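You operate a simulated robot arm through the tools that you are given. There is no shell and no other tool.

You are at the controls of a simulated two-armed robot. One attempt, no reset.

TASK
Stand each pen in the hole of its colour, then put the lid on the empty jar.

The check looks at the end state, three seconds after you hand in, the way a careful person would. Anything else that was tipped, shoved, dropped, spilled or broken makes it a failure. A push-on lid holds only when it is set on centred and level and pressed home; a screw cap is set on level and turned clockwise until tight.

THE ROBOT
Two 7-joint arms with two-finger parallel grippers on one trunk that stands fixed in place. Base frame: the origin is at the foot of the trunk, x ahead of it, y to its left, z up. Lengths are in cm, angles in rad, forces in N, time in s.
The left shoulder is at [2, 13.8, 120], the right one opposite. With the tool pointing down near the work surface each hand reaches from about 10 to 50 cm from the base axis, measured 20 degrees to its own side. Payload 1.57 kg a hand.
The TCP of each hand is the grasp point between the finger pads, 3 cm short of the fingertips. In the tool frame z runs along the fingers and y along their closing line. Largest opening 8 cm; finger width 1.7, thickness 1.2; the body of the gripper, 4 by 8.2 cm, starts 8 cm behind the TCP.
Orientation is that of the tool frame in the base frame, as a unit quaternion [w, x, y, z]. With the fingers straight down and closing along the base's y, the tool's x points along the base's -x, its y along +y and its z along -z.

THE INTERFACE
- The arms move only by the tool apply_moves. It takes "left_motion", "right_motion" or both (then of equal length, played together; a hand with none holds still); each is a list of rows, each a list of 2 entries, a list of its own where there are three numbers: the shift along the tool's x, y, z in m, then the turn, a rotation vector about the tool's x, y, z in rad. In form: [[[tx, ty, tz], [wx, wy, wz]], ...]. A call has 1 to 20 rows; each row shifts and turns the commanded pose from where the row before left it, along the tool's axes as they then stand. "left_jaw" and "right_jaw" are, for a hand that has rows, the opening in per cent of the stroke, from 0 (shut) to 100 (fully open), set as the call begins (left out, the last holds). Rows are played at 5 a second. More than 5 cm and 0.15 rad between two rows, or a gripper value outside its range, and nothing of the call is played. Where a pose cannot be reached the arm comes as near as it can. A force on the tool above 40 N (or 10 N above the force at the start of the call, whichever is more), or a blocked arm, ends the call early, and 0.2 s more pass. Each finger travels about 4.5 cm/s and halts on what it meets, pressing with about 43 N; the grip force reading is that of the motor and also rises with nothing between the fingers. The clock runs only during rows and for 0.2 s after the last one: add rows that do not move to give the fingers time. It gives the time, the measured TCP pose, the force on the tool (base axes), the opening and the grip force at its end, in the units of the frame above (readings bear some noise), with the torque about the TCP (base axes, N m) and any sound that the robot's microphone picked up, and new pictures: "views" is both (left out), scene, wrist or none (wrist: the cameras of the hands that moved).
- Cameras (640 x 400 px; columns grow to the right, rows downward): "scene" is now at [18.66, 3.73, 111.42]; the picture's right is [0.42, -0.91, 0.00], its down [-0.23, -0.10, -0.97] and it looks along [0.88, 0.41, -0.25] (base axes); focal length 214 px, centre (320, 200). "left" rides on the left gripper at [7.2, 0.7, -12.2] in its tool frame; the picture's right is [-0.09, 1.00, 0.00], its down [-0.84, -0.08, -0.54] and it looks along [-0.54, -0.05, 0.84] (tool axes); focal length 238 px, centre (320, 200). "right" rides on the right gripper at [7.2, -0.7, -12.2] in its tool frame; the picture's right is [0.09, 1.00, 0.00], its down [-0.84, 0.08, -0.54] and it looks along [-0.54, 0.05, 0.84] (tool axes); focal length 238 px, centre (320, 200). There is no depth. A picture from a camera that has moved, and an enlarged one, comes with that camera's place and axes in the base frame and with its lens.
- raise_lower(by): slides the trunk up (or, below 0, down) by that many cm; the arms and the scene camera ride with it, the base frame stays. It gives what a move gives, with no picture.
- head_to(pan, tilt): turns the head with the scene camera to pan (to the left, within 1.047 rad either way) and tilt (down, from -0.506 to 1.204), counted from straight ahead of the robot. It gives what a move gives, and a new picture of the scene camera.
- zoom(camera, box): a new picture of the part [left, top, right, bottom] of that camera's present view, enlarged. No time passes.
- job_done(): hands the job in; it is judged then, once.

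Nothing tells you positions but the pictures and the camera data. Unless the task says otherwise, let go and move clear before handing in.

The tools are called as name(argument=value, ...) on one line, values as JSON. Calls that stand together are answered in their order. apply_moves: Moves the arms, as the interface text tells. Its arguments: {"type":"object","properties":{"left_motion":{"type":"array","items":{"type":"array"}},"left_jaw":{"type":"number"},"right_motion":{"type":"array","items":{"type":"array"}},"right_jaw":{"type":"number"},"views":{"type":"string","enum":["both","scene","wrist","none"]}},"required":[]} The other tools are called the same way: raise_lower (by) slides the trunk up or down; head_to (pan, tilt) turns the head that bears the scene camera; zoom (camera, box) takes an enlarged picture of a part of a camera's view; job_done () hands the job in.

At the start:

```text
time: 0.0
left_position: [25.88, 35.49, 106.37]
left_tool_rot: [-0.136, -0.021, 0.99, 0.033]
left_force: [-0.3, 0.8, -0.1]
left_ft_torque: [0.03, 0.02, -0.03]
left_opening: 8.01
left_gripper_force: 0.0
right_position: [32.98, 0.43, 108.56]
right_tool_rot: [-0.181, 0.001, 0.983, -0.002]
right_force: [0.1, 0.0, 0.4]
right_ft_torque: [0.01, -0.01, 0.02]
right_opening: 8.0
right_gripper_force: 0.1
trunk travel left (down, up): [-57.5, 66.5]
head pan, tilt: [0.433, 0.253]
```

scene: 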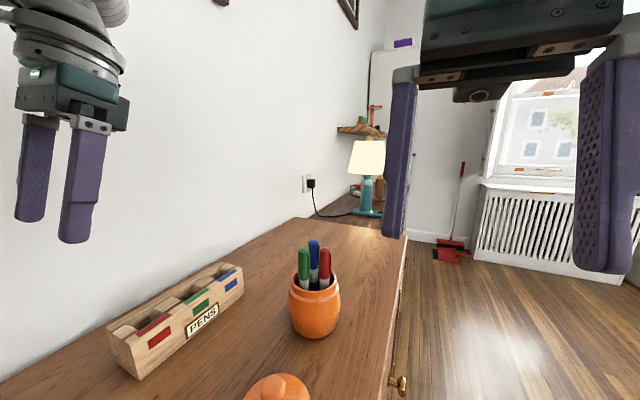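
right: 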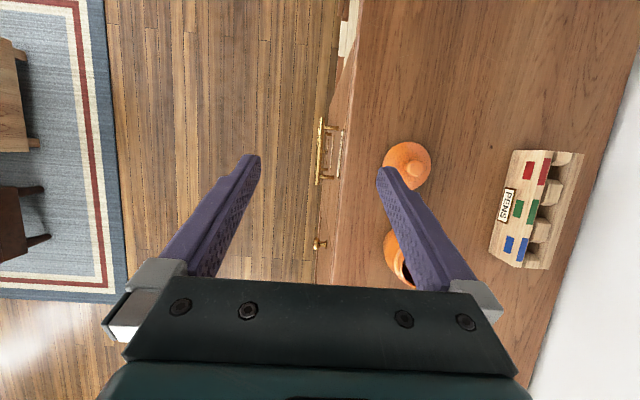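
left: 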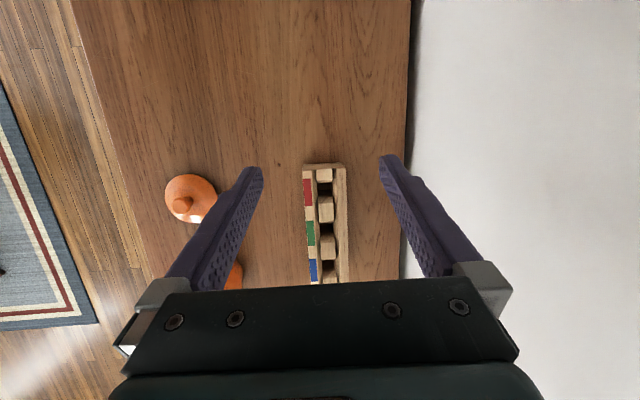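

I see a wooden pen rack with red, green and blue holes, an orange jar holding three pens, and its lid lying on the counter. I'll look closer before moving anything.

head_to(pan=0.55, tilt=0.75)

zoom(camera="left", box=[140, 140, 420, 300])

zoom(camera="right", box=[320, 120, 640, 320])

```text
time: 0.9
left_position: [25.83, 35.48, 106.24]
left_tool_rot: [-0.138, -0.021, 0.99, 0.034]
left_force: [-0.2, 0.2, -0.7]
left_ft_torque: [-0.01, -0.02, -0.02]
left_opening: 8.01
left_gripper_force: 0.2
right_position: [32.81, 0.49, 108.48]
right_tool_rot: [-0.182, 0.0, 0.983, -0.004]
right_force: [0.5, 0.2, -0.2]
right_ft_torque: [-0.03, 0.0, -0.01]
right_opening: 8.02
right_gripper_force: 0.1
trunk travel left (down, up): [-57.5, 66.5]
head pan, tilt: [0.55, 0.75]
camera scene: at [17.26, 4.15, 106.94], right [0.52, -0.85, 0.0], down [-0.58, -0.36, -0.73], along [0.62, 0.38, -0.68], focal length 214 px, centre (320, 200)
```

scene: 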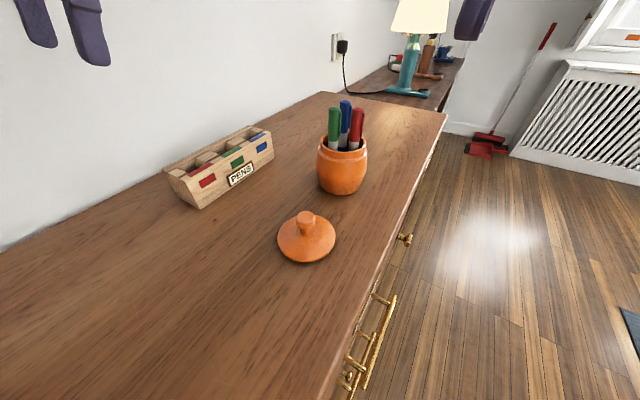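

```text
2.29 times, centred on (280, 220) of left
camera zoom: at [22.18, 34.98, 119.88], right [0.06, 1.0, 0.05], down [0.96, -0.07, 0.29], along [0.29, 0.03, -0.96], focal length 545 px, centre (411, 154)
```

zoom: 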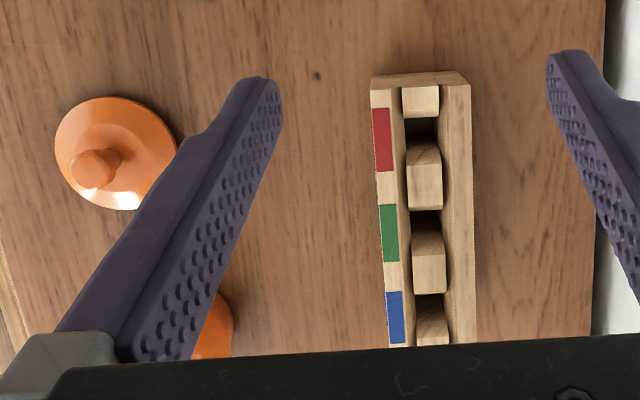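

```text
2.00 times, centred on (480, 220) of right
camera zoom: at [30.38, -0.01, 122.58], right [-0.09, 1.0, 0.03], down [0.98, 0.08, 0.21], along [0.2, 0.04, -0.98], focal length 477 px, centre (0, 160)
```

zoom: 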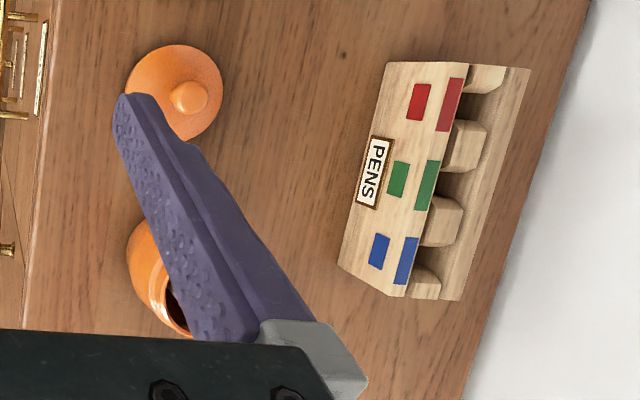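

The rack, jar and lid are in clear view from above now. I'll enlarge each of them to measure their positions.

zoom(camera="scene", box=[150, 110, 310, 210])

zoom(camera="scene", box=[264, 90, 424, 190])

zoom(camera="scene", box=[240, 180, 400, 280])

```text
4.00 times, centred on (230, 160) of scene
camera zoom: at [17.26, 4.15, 106.94], right [0.52, -0.85, 0.0], down [-0.58, -0.36, -0.73], along [0.62, 0.38, -0.68], focal length 858 px, centre (680, 360)
```

zoom: 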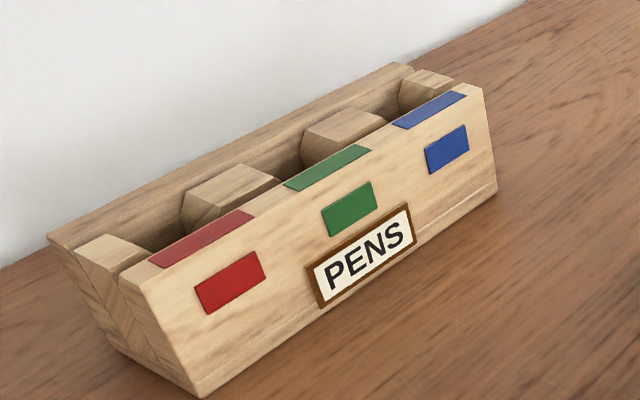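

```text
4.00 times, centred on (344, 140) of scene
camera zoom: at [17.26, 4.15, 106.94], right [0.52, -0.85, 0.0], down [-0.58, -0.36, -0.73], along [0.62, 0.38, -0.68], focal length 858 px, centre (224, 440)
```

zoom: 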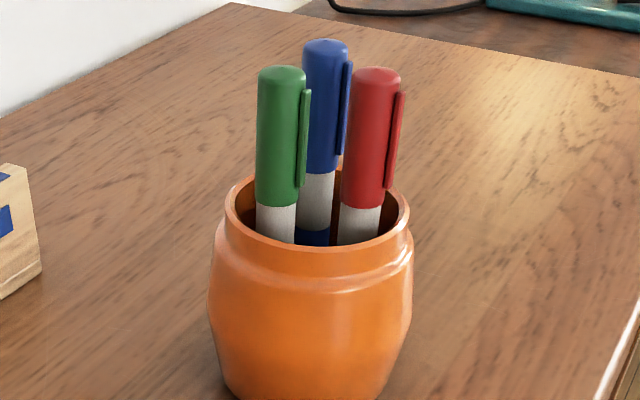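

```text
4.00 times, centred on (320, 230) of scene
camera zoom: at [17.26, 4.15, 106.94], right [0.52, -0.85, 0.0], down [-0.58, -0.36, -0.73], along [0.62, 0.38, -0.68], focal length 858 px, centre (320, 80)
```

zoom: 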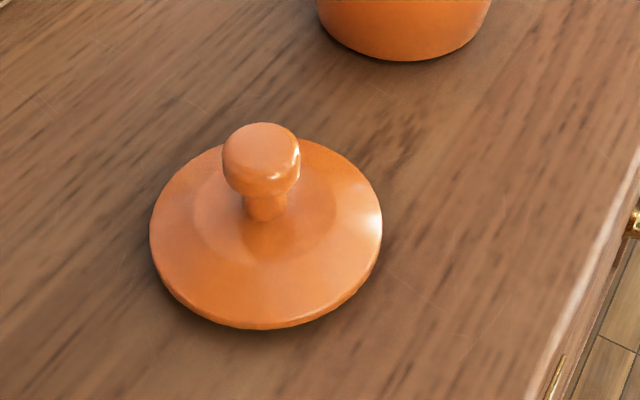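

The scene puts the lid near (31.7, 15), the jar near (46, 17), and the rack along x from 28 to 46 at y of about 36, with the table near z = 82. I'll level the left tool, move it toward the jar for a top view, and move the right arm aside.

apply_moves(left_motion=[[[0, 0, 0], [0.0221, -0.091, 0.0141]], [[0, 0, 0], [0.0221, -0.091, 0.0141]], [[0, 0, 0], [0.0221, -0.091, 0.0141]], [[-0.024, -0.037, 0], [0, 0, 0]], [[-0.024, -0.037, 0], [0, 0, 0]], [[-0.024, -0.037, 0], [0, 0, 0]], [[-0.024, -0.037, 0], [0, 0, 0]], [[-0.024, -0.037, 0], [0, 0, 0]], [[0, 0, 0], [0, 0, 0]]], right_motion=[[[0, -0.04, 0], [0, 0, 0]], [[0, -0.04, 0], [0, 0, 0]], [[0, -0.04, 0], [0, 0, 0]], [[0, -0.04, 0], [0, 0, 0]], [[0, -0.03, 0], [0, 0, 0]], [[0, 0, 0], [0, 0, 0]], [[0, 0, 0], [0, 0, 0]], [[0, 0, 0], [0, 0, 0]], [[0, 0, 0], [0, 0, 0]]])

```text
time: 2.9
left_position: [37.96, 17.08, 106.52]
left_tool_rot: [0.0, 0.001, 1.0, 0.0]
left_force: [0.0, -0.6, -0.3]
left_ft_torque: [0.0, -0.02, 0.01]
left_opening: 8.0
left_gripper_force: 0.0
right_position: [32.09, -18.28, 106.83]
right_tool_rot: [-0.212, -0.005, 0.977, -0.008]
right_force: [-0.3, 0.0, -0.1]
right_ft_torque: [0.0, -0.02, 0.01]
right_opening: 8.01
right_gripper_force: 0.1
trunk travel left (down, up): [-57.5, 66.5]
head pan, tilt: [0.55, 0.75]
camera scene: at [17.26, 4.14, 106.94], right [0.52, -0.85, 0.0], down [-0.58, -0.36, -0.73], along [0.62, 0.38, -0.68], focal length 214 px, centre (320, 200)
camera right: at [30.61, -18.71, 120.98], right [-0.09, 1.0, 0.02], down [0.99, 0.09, 0.14], along [0.14, 0.04, -0.99], focal length 238 px, centre (320, 200)
camera left: at [30.7, 17.63, 118.64], right [0.09, 1.0, 0.0], down [0.84, -0.08, 0.54], along [0.54, -0.05, -0.84], focal length 238 px, centre (320, 200)
```

scene: 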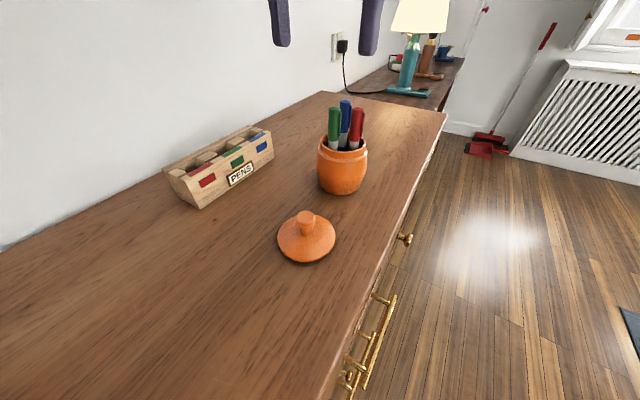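
right: 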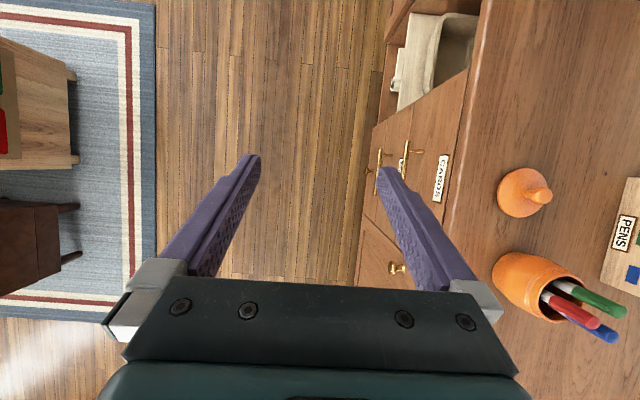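
left: 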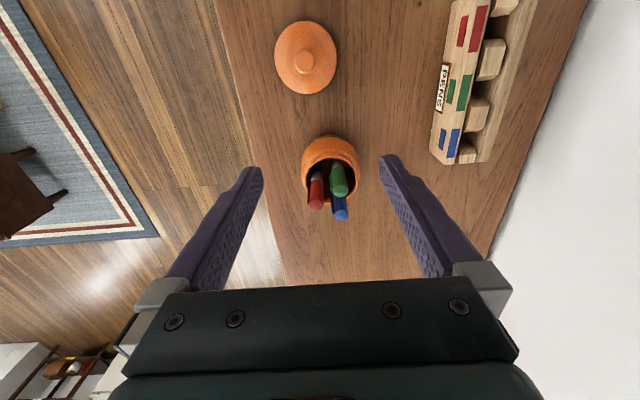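

The left camera now looks down on jar, lid and rack. I'll enlarge these parts to triangulate them.

zoom(camera="left", box=[270, 120, 398, 200])

zoom(camera="left", box=[400, 0, 600, 180])

zoom(camera="left", box=[240, 10, 368, 110])

zoom(camera="right", box=[480, 150, 640, 350])

zoom(camera="scene", box=[296, 90, 392, 200])

```text
5.00 times, centred on (334, 160) of left
camera zoom: at [30.7, 17.63, 118.64], right [0.09, 1.0, 0.0], down [0.84, -0.08, 0.54], along [0.54, -0.05, -0.84], focal length 1192 px, centre (250, 400)
```

zoom: 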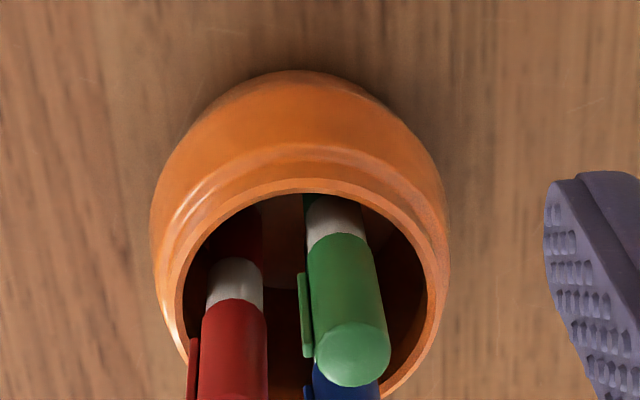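

```text
2.22 times, centred on (500, 90) of left
camera zoom: at [30.7, 17.63, 118.64], right [0.09, 1.0, 0.0], down [0.84, -0.08, 0.54], along [0.54, -0.05, -0.84], focal length 530 px, centre (-80, 444)
```

zoom: 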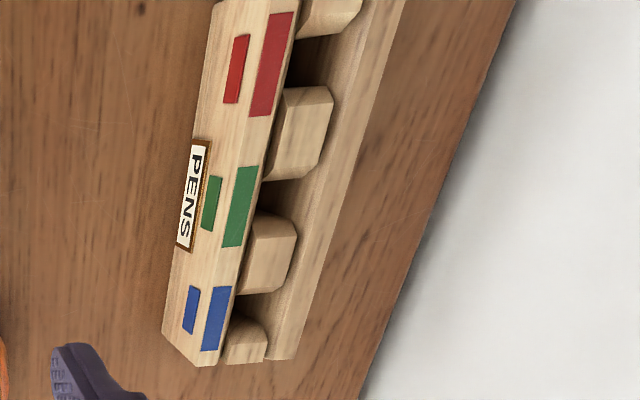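

```text
4.00 times, centred on (304, 60) of left
camera zoom: at [30.7, 17.63, 118.64], right [0.09, 1.0, 0.0], down [0.84, -0.08, 0.54], along [0.54, -0.05, -0.84], focal length 953 px, centre (384, 760)
```

zoom: 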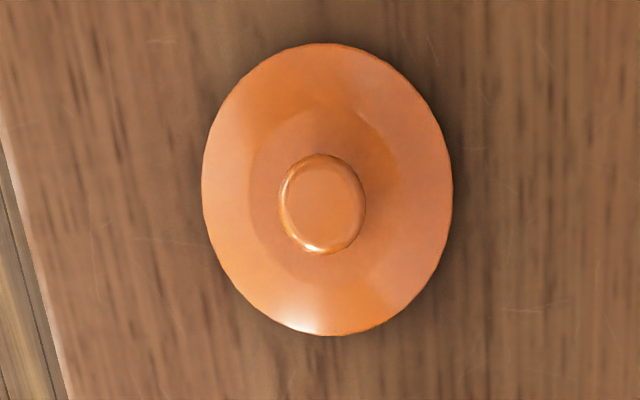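

```text
2.00 times, centred on (560, 250) of right
camera zoom: at [30.61, -18.71, 120.98], right [-0.09, 1.0, 0.02], down [0.99, 0.09, 0.14], along [0.14, 0.04, -0.99], focal length 477 px, centre (-160, 100)
```

zoom: 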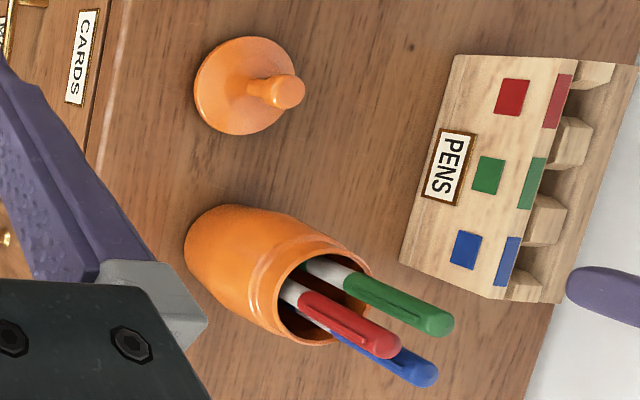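

```text
3.64 times, centred on (344, 145) of scene
camera zoom: at [17.26, 4.14, 106.94], right [0.52, -0.85, 0.0], down [-0.58, -0.36, -0.73], along [0.62, 0.38, -0.68], focal length 780 px, centre (233, 400)
```

zoom: 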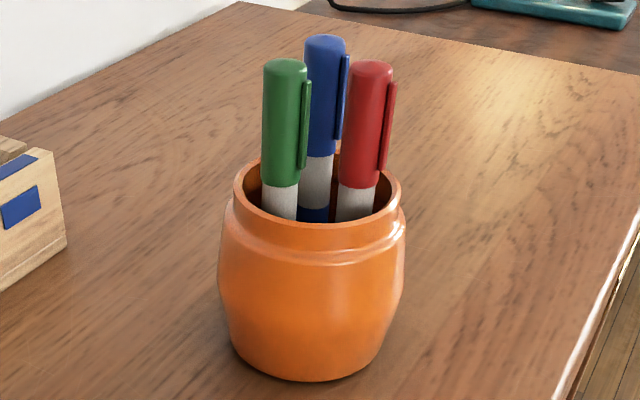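

The pen tops come out near z = 95.8, roughly green (44.6, 18.7), blue (47.6, 18.5), red (46.2, 15.8). I'll zoom tighter to pin down tops and lean.

zoom(camera="left", box=[290, 150, 370, 230])

zoom(camera="right", box=[480, 240, 640, 350])

zoom(camera="scene", box=[310, 94, 374, 154])

```text
5.00 times, centred on (330, 190) of left
camera zoom: at [30.7, 17.63, 118.64], right [0.09, 1.0, 0.0], down [0.84, -0.08, 0.54], along [0.54, -0.05, -0.84], focal length 1192 px, centre (270, 250)
```

zoom: 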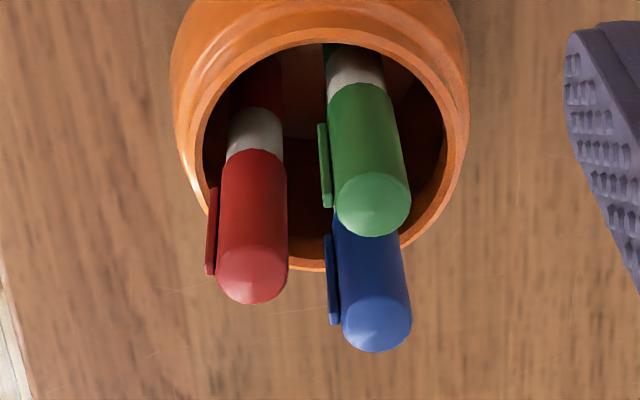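

```text
3.64 times, centred on (560, 295) of right
camera zoom: at [30.61, -18.71, 120.98], right [-0.09, 1.0, 0.02], down [0.99, 0.09, 0.14], along [0.14, 0.04, -0.99], focal length 867 px, centre (-553, -146)
```

zoom: 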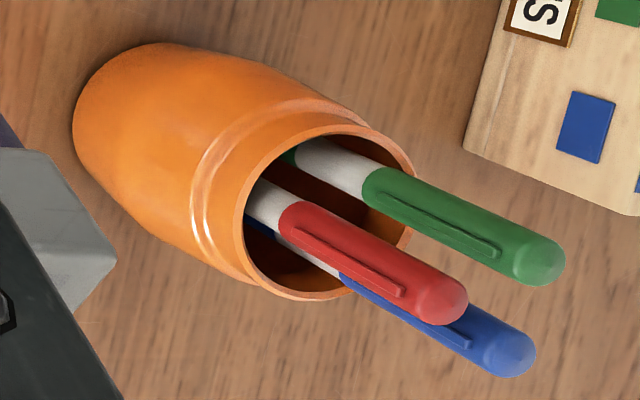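

```text
6.67 times, centred on (342, 124) of scene
camera zoom: at [17.26, 4.14, 106.94], right [0.52, -0.85, 0.0], down [-0.58, -0.36, -0.73], along [0.62, 0.38, -0.68], focal length 1430 px, centre (173, 707)
```

zoom: 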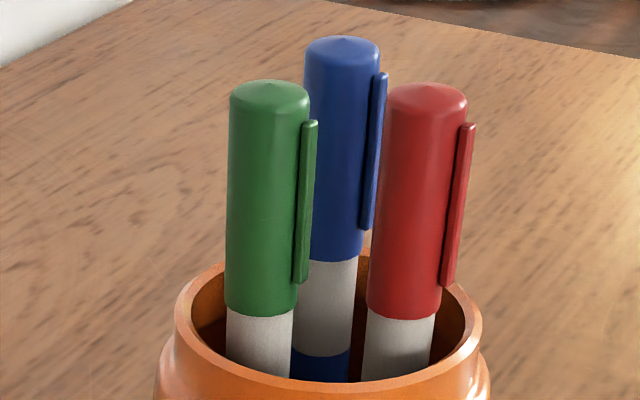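

The pens stand nearly upright with clips on the -y side, so red gets gripped along x first. Before that I'll hover the left hand over the rack to measure the holes from above.

apply_moves(left_motion=[[[0.006, 0.038, 0], [0, 0, 0]], [[0.006, 0.038, 0], [0, 0, 0]], [[0.006, 0.038, 0], [0, 0, 0]], [[0.006, 0.038, 0], [0, 0, 0]], [[0.006, 0.038, 0], [0, 0, 0]], [[0, 0, 0], [0, 0, 0]]], views="wrist")

zoom(camera="left", box=[240, 40, 400, 200])

```text
time: 4.3
left_position: [34.71, 36.04, 106.47]
left_tool_rot: [-0.001, 0.0, 1.0, -0.001]
left_force: [-0.2, -0.7, 0.0]
left_ft_torque: [0.02, 0.03, 0.01]
left_opening: 8.0
left_gripper_force: 0.0
right_position: [32.19, -18.49, 106.76]
right_tool_rot: [-0.213, -0.002, 0.977, -0.007]
right_force: [0.6, 0.0, -0.3]
right_ft_torque: [0.02, -0.01, 0.0]
right_opening: 8.0
right_gripper_force: 0.0
trunk travel left (down, up): [-57.5, 66.5]
head pan, tilt: [0.55, 0.75]
camera left: at [27.71, 36.63, 118.53], right [0.09, 1.0, 0.0], down [0.84, -0.08, 0.54], along [0.54, -0.05, -0.84], focal length 238 px, centre (320, 200)
```

left: 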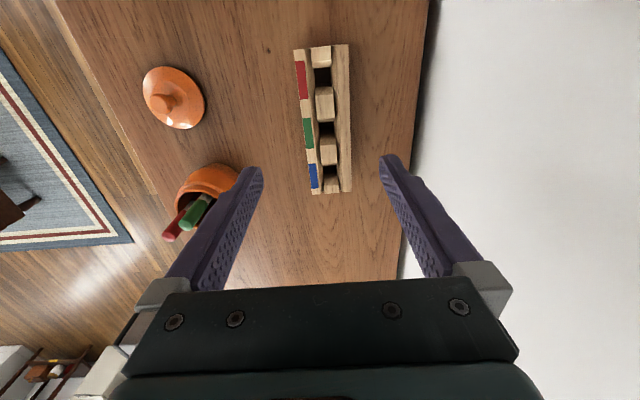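

```text
2.50 times, centred on (320, 120) of left
camera zoom: at [27.71, 36.63, 118.53], right [0.09, 1.0, 0.0], down [0.84, -0.08, 0.54], along [0.54, -0.05, -0.84], focal length 596 px, centre (320, 400)
```

zoom: 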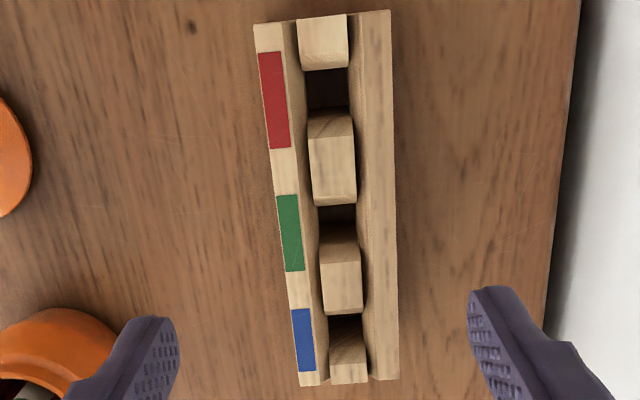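

The rack runs along x, with decal centres near x = 30.85, 37.05, 43.25 and hole line at y of about 36.7. Zooming into each hole.

zoom(camera="left", box=[285, 40, 365, 100])

zoom(camera="left", box=[290, 90, 370, 150])

zoom(camera="left", box=[290, 140, 370, 200])

```text
6.67 times, centred on (325, 70) of left
camera zoom: at [27.71, 36.63, 118.53], right [0.09, 1.0, 0.0], down [0.84, -0.08, 0.54], along [0.54, -0.05, -0.84], focal length 1589 px, centre (287, 1067)
```

zoom: 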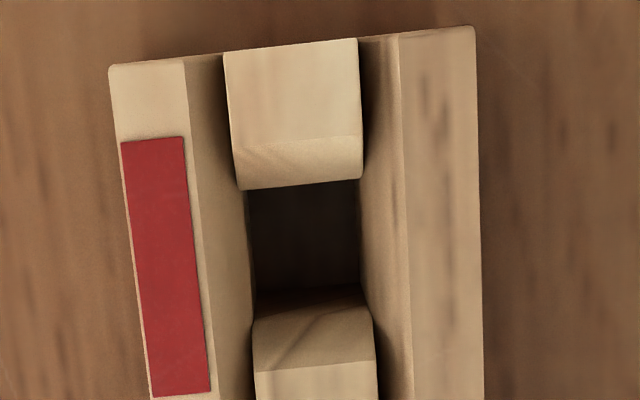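

```text
6.67 times, centred on (330, 120) of left
camera zoom: at [27.71, 36.63, 118.53], right [0.09, 1.0, 0.0], down [0.84, -0.08, 0.54], along [0.54, -0.05, -0.84], focal length 1589 px, centre (253, 733)
```

zoom: 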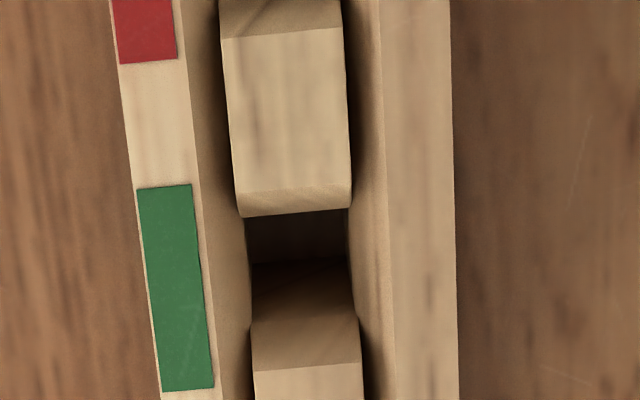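

```text
6.67 times, centred on (330, 170) of left
camera zoom: at [27.71, 36.63, 118.53], right [0.09, 1.0, 0.0], down [0.84, -0.08, 0.54], along [0.54, -0.05, -0.84], focal length 1589 px, centre (253, 400)
```

zoom: 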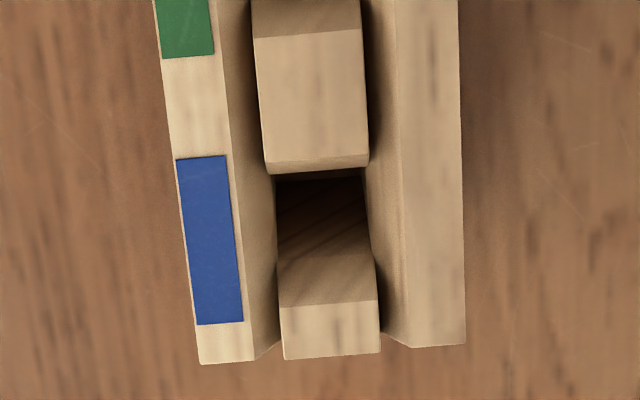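

The holes are about 2 cm square with funnel tops, centred near (30.85 / 37.05 / 43.25, 36.7). Next I'll yaw the left hand -90° and test reach over the blue hole, the farthest point.

apply_moves(left_motion=[[[0, 0, 0], [0, 0, -0.1428]], [[0, 0, 0], [0, 0, -0.1428]], [[0, 0, 0], [0, 0, -0.1428]], [[0, 0, 0], [0, 0, -0.1428]], [[0, 0, 0], [0, 0, -0.1428]], [[0, 0, 0], [0, 0, -0.1428]], [[0, 0, 0], [0, 0, -0.1428]], [[0, 0, 0], [0, 0, -0.1428]], [[0, 0, 0], [0, 0, -0.1428]], [[0, 0, 0], [0, 0, -0.1428]], [[0, 0, 0], [0, 0, -0.1428]], [[-0.002, -0.028, 0], [0, 0, 0]], [[-0.002, -0.028, 0], [0, 0, 0]], [[-0.002, -0.028, 0], [0, 0, 0]], [[0, 0, 0], [0, 0, 0]]])

```text
time: 7.5
left_position: [43.2, 36.4, 106.31]
left_tool_rot: [0.001, -0.707, 0.707, 0.002]
left_force: [0.0, -0.6, -0.2]
left_ft_torque: [0.0, 0.02, 0.03]
left_opening: 8.0
left_gripper_force: 0.1
right_position: [32.2, -18.52, 106.85]
right_tool_rot: [-0.213, 0.0, 0.977, -0.005]
right_force: [0.4, 1.0, -0.8]
right_ft_torque: [-0.01, 0.01, 0.0]
right_opening: 8.0
right_gripper_force: 0.0
trunk travel left (down, up): [-57.5, 66.5]
head pan, tilt: [0.55, 0.75]
camera scene: at [17.26, 4.15, 106.94], right [0.52, -0.85, 0.0], down [-0.58, -0.36, -0.73], along [0.62, 0.38, -0.68], focal length 214 px, centre (320, 200)
camera left: at [42.59, 29.29, 118.47], right [-1.0, 0.09, 0.0], down [0.08, 0.84, 0.54], along [0.05, 0.54, -0.84], focal length 238 px, centre (320, 200)
```

scene: 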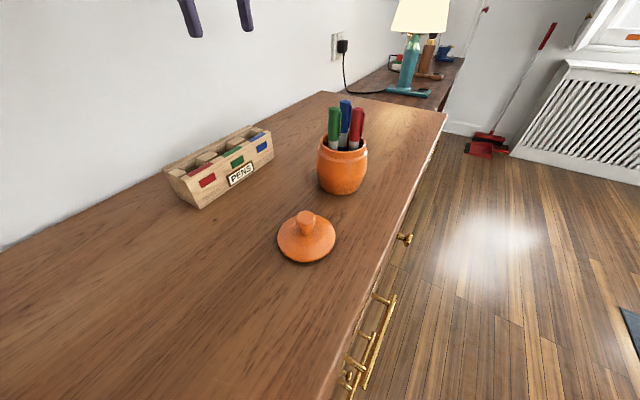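
left: 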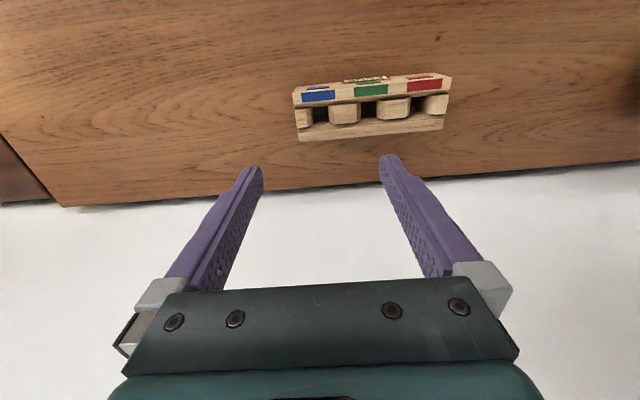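

The hand reaches over the blue hole with fingers closing along x. Now I'll carry it over to hover above the red pen in the jar.

apply_moves(left_motion=[[[0.0343, -0.0052, 0], [0, 0, 0]], [[0.0343, -0.0052, 0], [0, 0, 0]], [[0.0343, -0.0052, 0], [0, 0, 0]], [[0.0343, -0.0052, 0], [0, 0, 0]], [[0.0343, -0.0052, 0], [0, 0, 0]], [[0.0343, -0.0052, 0], [0, 0, 0]], [[0, 0, 0], [0, 0, 0]], [[0, 0, 0], [0, 0, 0]]])

zoom(camera="left", box=[260, 120, 380, 220])

zoom(camera="scene", box=[280, 20, 400, 200])

```text
time: 9.3
left_position: [46.43, 15.83, 106.31]
left_tool_rot: [-0.001, -0.707, 0.708, 0.001]
left_force: [0.6, -0.3, -0.7]
left_ft_torque: [-0.01, -0.01, 0.01]
left_opening: 7.99
left_gripper_force: 0.1
right_position: [32.31, -18.66, 106.82]
right_tool_rot: [-0.212, 0.002, 0.977, -0.005]
right_force: [0.4, -1.1, -0.3]
right_ft_torque: [-0.02, 0.02, -0.01]
right_opening: 8.01
right_gripper_force: 0.0
trunk travel left (down, up): [-57.5, 66.5]
head pan, tilt: [0.55, 0.75]
camera scene: at [17.25, 4.15, 106.94], right [0.52, -0.85, 0.0], down [-0.58, -0.36, -0.73], along [0.62, 0.38, -0.68], focal length 214 px, centre (320, 200)
camera left: at [45.7, 8.6, 118.41], right [-1.0, 0.09, 0.0], down [0.08, 0.84, 0.54], along [0.05, 0.54, -0.84], focal length 238 px, centre (320, 200)
```

scene: 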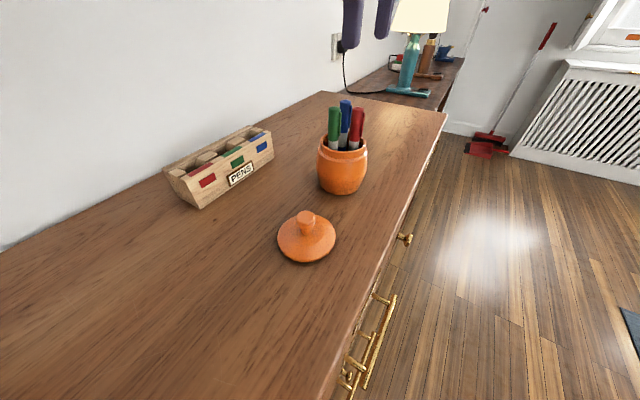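
left: 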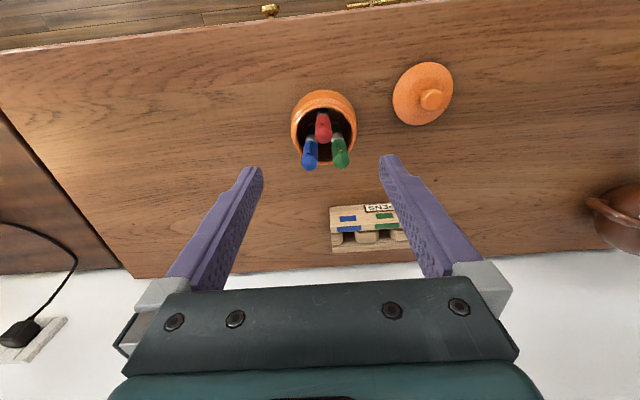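

```text
4.00 times, centred on (320, 170) of left
camera zoom: at [45.7, 8.6, 118.41], right [-1.0, 0.09, 0.0], down [0.08, 0.84, 0.54], along [0.05, 0.54, -0.84], focal length 953 px, centre (320, 320)
```

zoom: 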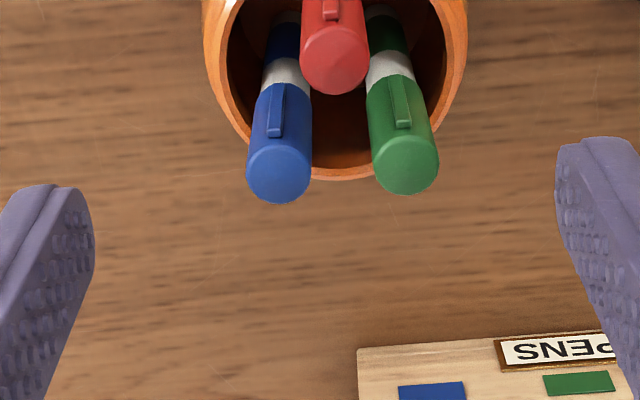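

```text
2.22 times, centred on (340, 110) of scene
camera zoom: at [17.25, 4.15, 106.94], right [0.52, -0.85, 0.0], down [-0.58, -0.36, -0.73], along [0.62, 0.38, -0.68], focal length 477 px, centre (276, 400)
```

zoom: 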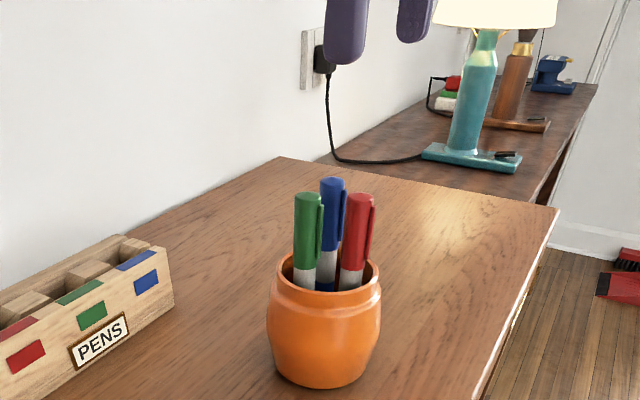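

From the wrist camera the pen tops are red (46.05, 15.83), green (44.44, 18.43) and blue (47.63, 18.41), with the jar rim near z = 90.3. I'll nudge over the red pen and descend around its cap, fingertips staying above the rim.

apply_moves(left_motion=[[[0.001, 0.003, 0], [0, 0, 0]], [[0, 0, 0.03], [0, 0, 0]], [[0, 0, 0.03], [0, 0, 0]], [[0, 0, 0.02], [0, 0, 0]], [[0, 0, 0.02], [0, 0, 0]], [[0, 0, 0.01], [0, 0, 0]], [[0, 0, 0], [0, 0, 0]]])

zoom(camera="left", box=[240, 100, 400, 240])

zoom(camera="scene", box=[280, 60, 400, 200])

```text
time: 10.9
left_position: [46.14, 15.81, 95.32]
left_tool_rot: [0.0, -0.706, 0.708, 0.001]
left_force: [0.5, -0.9, 0.1]
left_ft_torque: [-0.01, 0.01, 0.0]
left_opening: 7.99
left_gripper_force: 0.0
right_position: [32.25, -18.63, 106.93]
right_tool_rot: [-0.211, 0.001, 0.977, -0.003]
right_force: [-0.2, 0.6, 0.9]
right_ft_torque: [0.02, 0.01, -0.03]
right_opening: 8.01
right_gripper_force: 0.0
trunk travel left (down, up): [-57.5, 66.5]
head pan, tilt: [0.55, 0.75]
camera scene: at [17.25, 4.15, 106.94], right [0.52, -0.85, 0.0], down [-0.58, -0.36, -0.73], along [0.62, 0.38, -0.68], focal length 214 px, centre (320, 200)
camera left: at [45.46, 8.63, 107.45], right [-1.0, 0.09, 0.0], down [0.08, 0.84, 0.54], along [0.05, 0.54, -0.84], focal length 238 px, centre (320, 200)
```

scene: 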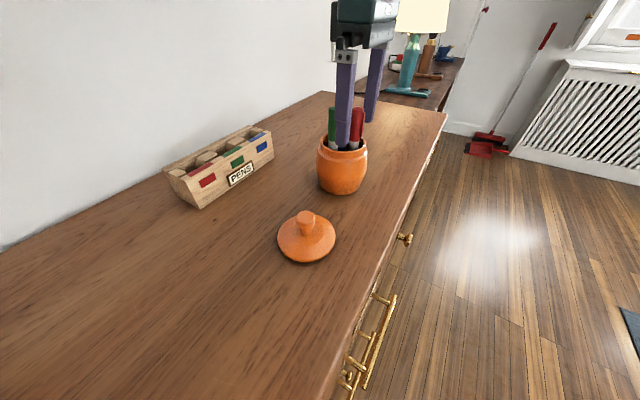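
left: 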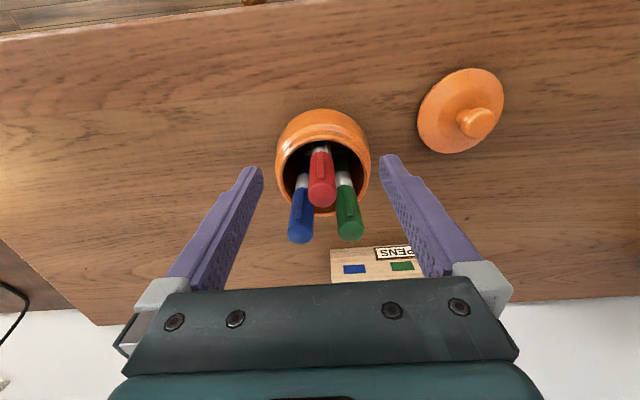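

```text
2.86 times, centred on (320, 170) of left
camera zoom: at [45.46, 8.63, 107.45], right [-1.0, 0.09, 0.0], down [0.08, 0.84, 0.54], along [0.05, 0.54, -0.84], focal length 681 px, centre (320, 286)
```

zoom: 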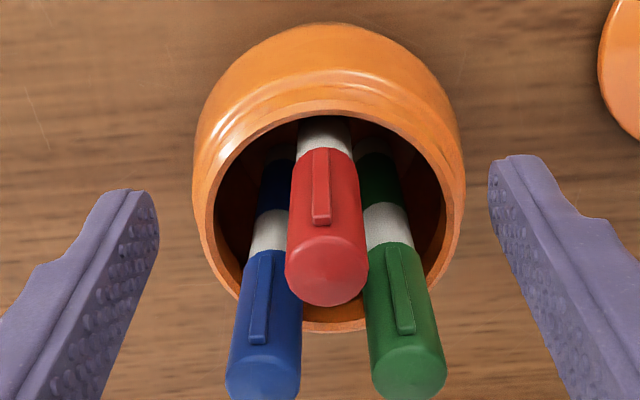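

```text
2.86 times, centred on (340, 130) of scene
camera zoom: at [17.25, 4.15, 106.94], right [0.52, -0.85, 0.0], down [-0.58, -0.36, -0.73], along [0.62, 0.38, -0.68], focal length 613 px, centre (263, 400)
```

zoom: 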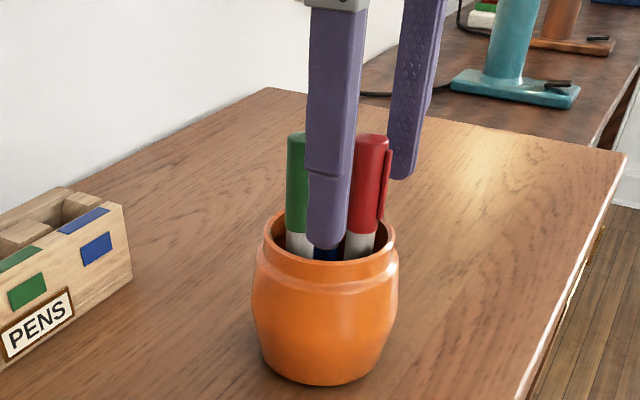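

The red cap is centred between the fingers. I'll descend 1 cm more and close.

apply_moves(left_motion=[[[0, 0.001, 0.005], [0, 0, 0]], [[0, 0, 0.005], [0, 0, 0]], [[0, 0, 0], [0, 0, 0]]], views="none")

apply_moves(left_motion=[[[0, 0, 0], [0, 0, 0]], [[0, 0, 0], [0, 0, 0]], [[0, 0, 0], [0, 0, 0]], [[0, 0, 0], [0, 0, 0]], [[0, 0, 0], [0, 0, 0]], [[0, 0, 0], [0, 0, 0]]], left_jaw=0)

zoom(camera="left", box=[240, 100, 400, 240])

zoom(camera="scene", box=[280, 60, 400, 200])

```text
time: 11.7
left_position: [45.93, 15.82, 94.24]
left_tool_rot: [-0.001, -0.707, 0.708, 0.0]
left_force: [0.7, -0.5, -0.3]
left_ft_torque: [0.0, 0.01, 0.03]
left_opening: 8.0
left_gripper_force: 0.0
right_position: [32.1, -18.58, 106.9]
right_tool_rot: [-0.212, 0.001, 0.977, -0.004]
right_force: [0.9, -0.8, -0.2]
right_ft_torque: [0.03, 0.0, -0.03]
right_opening: 7.98
right_gripper_force: 0.0
trunk travel left (down, up): [-57.5, 66.5]
head pan, tilt: [0.55, 0.75]
```

```text
time: 13.1
left_position: [46.01, 15.79, 94.26]
left_tool_rot: [0.0, 0.708, -0.707, 0.0]
left_force: [-0.2, 0.6, 1.0]
left_ft_torque: [-0.03, 0.07, 0.0]
left_opening: 1.56
left_gripper_force: 31.3
right_position: [32.12, -18.58, 106.78]
right_tool_rot: [-0.211, 0.001, 0.977, -0.004]
right_force: [0.6, 0.3, -0.1]
right_ft_torque: [0.0, -0.01, 0.0]
right_opening: 7.96
right_gripper_force: 0.0
trunk travel left (down, up): [-57.5, 66.5]
head pan, tilt: [0.55, 0.75]
camera scene: at [17.25, 4.15, 106.94], right [0.52, -0.85, 0.0], down [-0.58, -0.36, -0.73], along [0.62, 0.38, -0.68], focal length 214 px, centre (320, 200)
camera left: at [45.31, 8.6, 106.42], right [-1.0, 0.09, 0.0], down [0.08, 0.84, 0.54], along [0.05, 0.54, -0.84], focal length 238 px, centre (320, 200)
```

scene: 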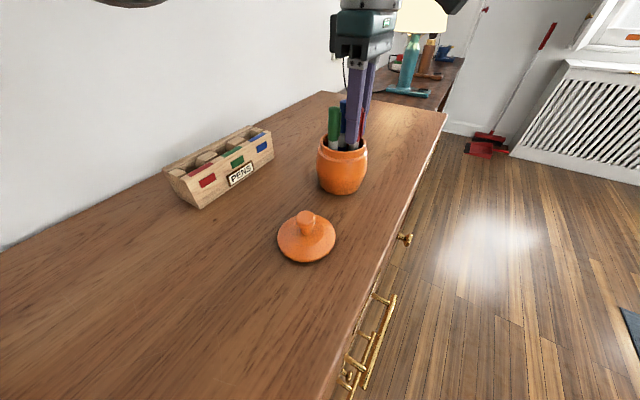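
left: 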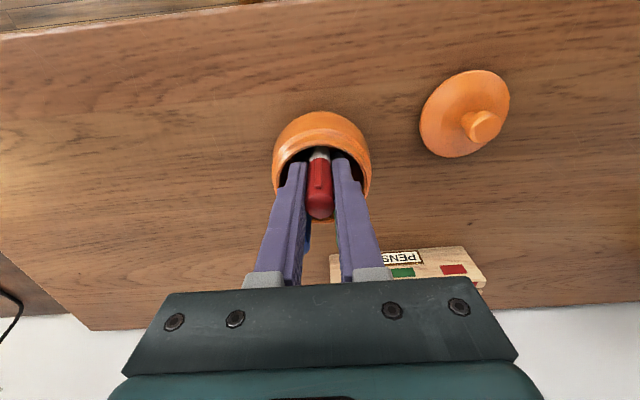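

```text
2.86 times, centred on (320, 170) of left
camera zoom: at [45.31, 8.6, 106.42], right [-1.0, 0.09, 0.0], down [0.08, 0.84, 0.54], along [0.05, 0.54, -0.84], focal length 681 px, centre (320, 286)
```

zoom: 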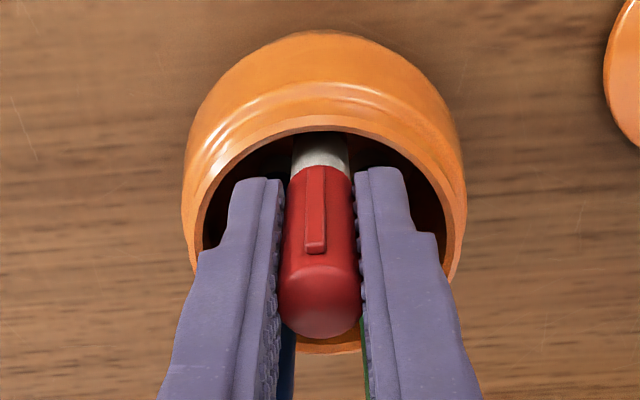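

```text
2.86 times, centred on (340, 130) of scene
camera zoom: at [17.25, 4.15, 106.94], right [0.52, -0.85, 0.0], down [-0.58, -0.36, -0.73], along [0.62, 0.38, -0.68], focal length 613 px, centre (263, 400)
```

zoom: 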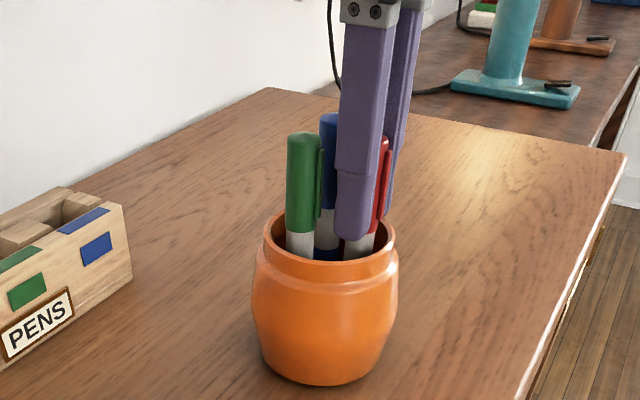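

The red pen is gripped (opening 1.56 cm). I'll lift it straight up 14 cm so its tip clears the other pens.

apply_moves(left_motion=[[[0, 0, -0.01], [0, 0, 0]], [[0, 0, -0.02], [0, 0, 0]], [[0, 0, -0.02], [0, 0, 0]], [[0, 0, -0.025], [0, 0, 0]], [[0, 0, -0.025], [0, 0, 0]], [[0, 0, -0.025], [0, 0, 0]], [[0, 0, -0.015], [0, 0, 0]], [[0, 0, 0], [0, 0, 0]]])

zoom(camera="left", box=[240, 60, 400, 220])

zoom(camera="scene", box=[280, 0, 400, 200])

```text
time: 14.9
left_position: [45.85, 15.79, 108.39]
left_tool_rot: [0.0, 0.707, -0.707, 0.0]
left_force: [0.1, -0.1, -0.8]
left_ft_torque: [0.02, -0.01, -0.03]
left_opening: 1.57
left_gripper_force: 31.1
right_position: [32.2, -18.58, 106.94]
right_tool_rot: [-0.211, 0.001, 0.977, -0.005]
right_force: [0.1, -0.3, -0.2]
right_ft_torque: [0.01, 0.02, -0.06]
right_opening: 7.99
right_gripper_force: 0.1
trunk travel left (down, up): [-57.5, 66.5]
head pan, tilt: [0.55, 0.75]
camera scene: at [17.25, 4.15, 106.93], right [0.52, -0.85, 0.0], down [-0.58, -0.36, -0.73], along [0.62, 0.38, -0.68], focal length 214 px, centre (320, 200)
camera left: at [45.15, 8.63, 120.41], right [-1.0, 0.09, 0.0], down [0.08, 0.84, 0.54], along [0.05, 0.54, -0.84], focal length 238 px, centre (320, 200)
```

scene: 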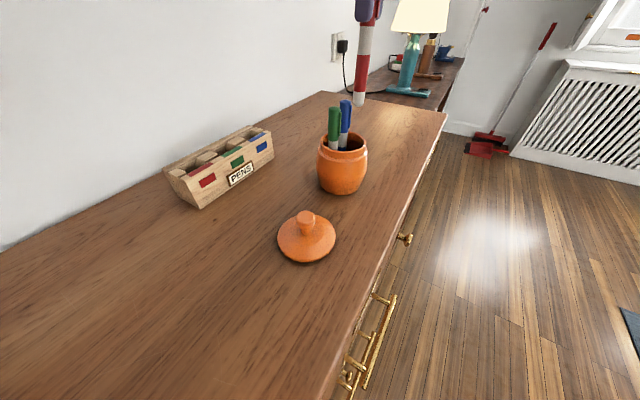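
left: 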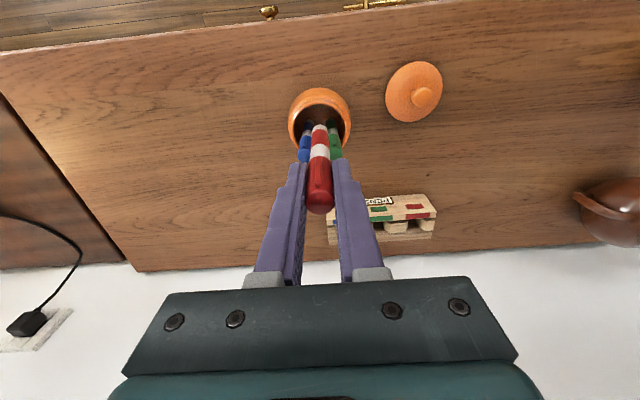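

```text
2.50 times, centred on (320, 140) of left
camera zoom: at [45.15, 8.63, 120.41], right [-1.0, 0.09, 0.0], down [0.08, 0.84, 0.54], along [0.05, 0.54, -0.84], focal length 596 px, centre (320, 350)
```

zoom: 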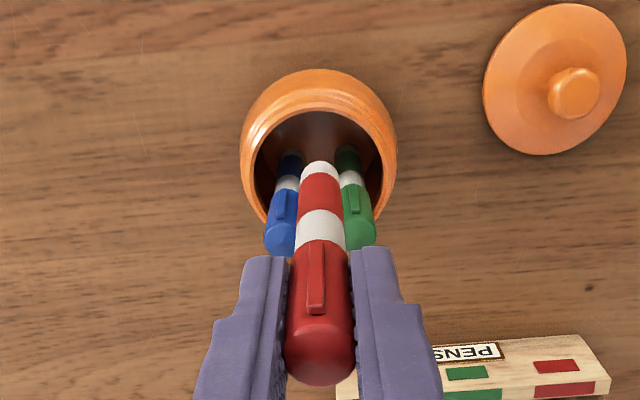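

```text
2.00 times, centred on (340, 100) of scene
camera zoom: at [17.25, 4.15, 106.93], right [0.52, -0.85, 0.0], down [-0.58, -0.36, -0.73], along [0.62, 0.38, -0.68], focal length 429 px, centre (280, 400)
```

zoom: 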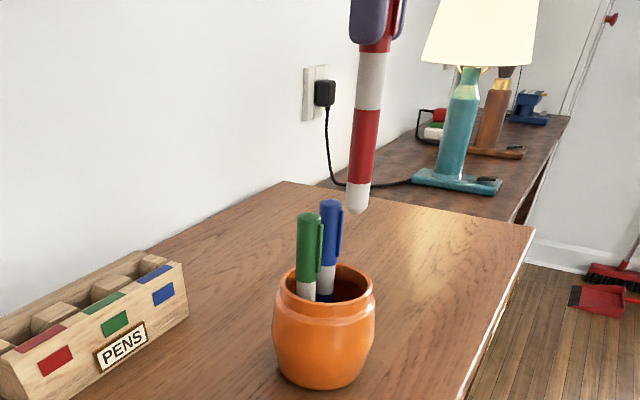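

The red pen hangs vertically, its tip about 11.7 cm below the TCP. I'll swing around the remaining pens and carry it above the red hole.

apply_moves(left_motion=[[[0, 0.03, 0], [0, 0, 0]], [[0, 0.03, 0], [0, 0, 0]], [[-0.035, 0.015, 0], [0, 0, 0]], [[-0.035, 0.015, 0], [0, 0, 0]], [[-0.035, 0.015, 0], [0, 0, 0]], [[-0.035, 0.015, 0], [0, 0, 0]], [[-0.035, 0.015, 0], [0, 0, 0]], [[-0.034, 0.015, 0], [0, 0, 0]], [[0, 0, 0], [0, 0, 0]], [[0, 0, 0], [0, 0, 0]]])

zoom(camera="left", box=[240, 60, 400, 220])

zoom(camera="scene", box=[100, 0, 300, 210])

```text
time: 17.1
left_position: [30.86, 36.97, 108.35]
left_tool_rot: [0.0, -0.707, 0.707, 0.0]
left_force: [0.7, -0.4, 0.1]
left_ft_torque: [0.02, -0.01, 0.02]
left_opening: 1.59
left_gripper_force: 31.1
right_position: [32.24, -18.57, 106.9]
right_tool_rot: [-0.211, 0.001, 0.978, -0.005]
right_force: [-0.5, -0.5, 0.2]
right_ft_torque: [-0.02, 0.01, -0.01]
right_opening: 8.01
right_gripper_force: 0.0
trunk travel left (down, up): [-57.5, 66.5]
head pan, tilt: [0.55, 0.75]
camera scene: at [17.25, 4.15, 106.94], right [0.52, -0.85, 0.0], down [-0.58, -0.36, -0.73], along [0.62, 0.38, -0.68], focal length 214 px, centre (320, 200)
camera left: at [30.18, 29.75, 120.44], right [-1.0, 0.09, 0.0], down [0.08, 0.84, 0.54], along [0.05, 0.54, -0.84], focal length 238 px, centre (320, 200)
```

scene: 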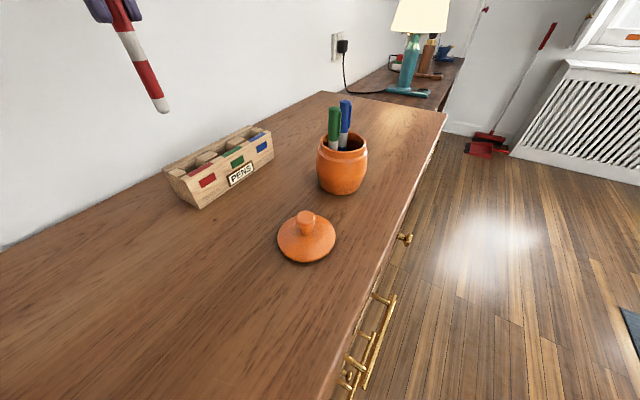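
left: 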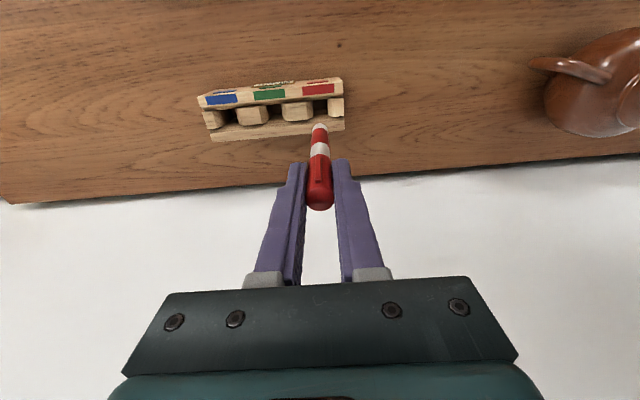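

```text
2.50 times, centred on (320, 140) of left
camera zoom: at [30.18, 29.75, 120.44], right [-1.0, 0.09, 0.0], down [0.08, 0.84, 0.54], along [0.05, 0.54, -0.84], focal length 596 px, centre (320, 350)
```

zoom: 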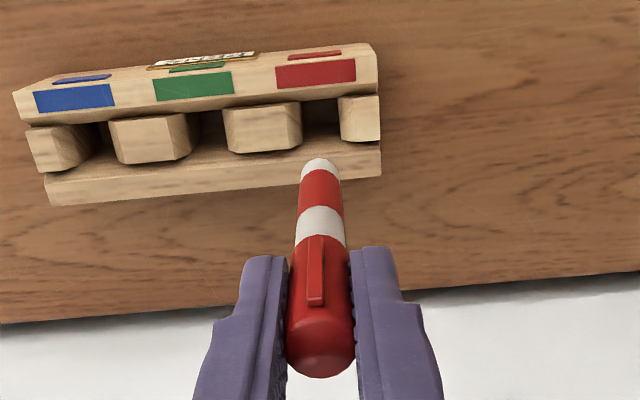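

```text
1.90 times, centred on (200, 105) of scene
camera zoom: at [17.25, 4.15, 106.94], right [0.52, -0.85, 0.0], down [-0.58, -0.36, -0.73], along [0.62, 0.38, -0.68], focal length 408 px, centre (549, 381)
```

zoom: 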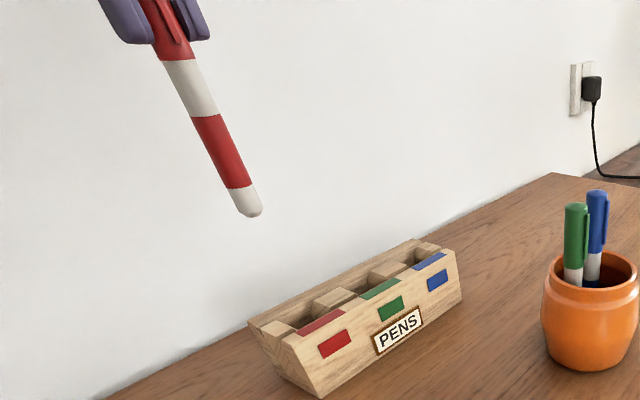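

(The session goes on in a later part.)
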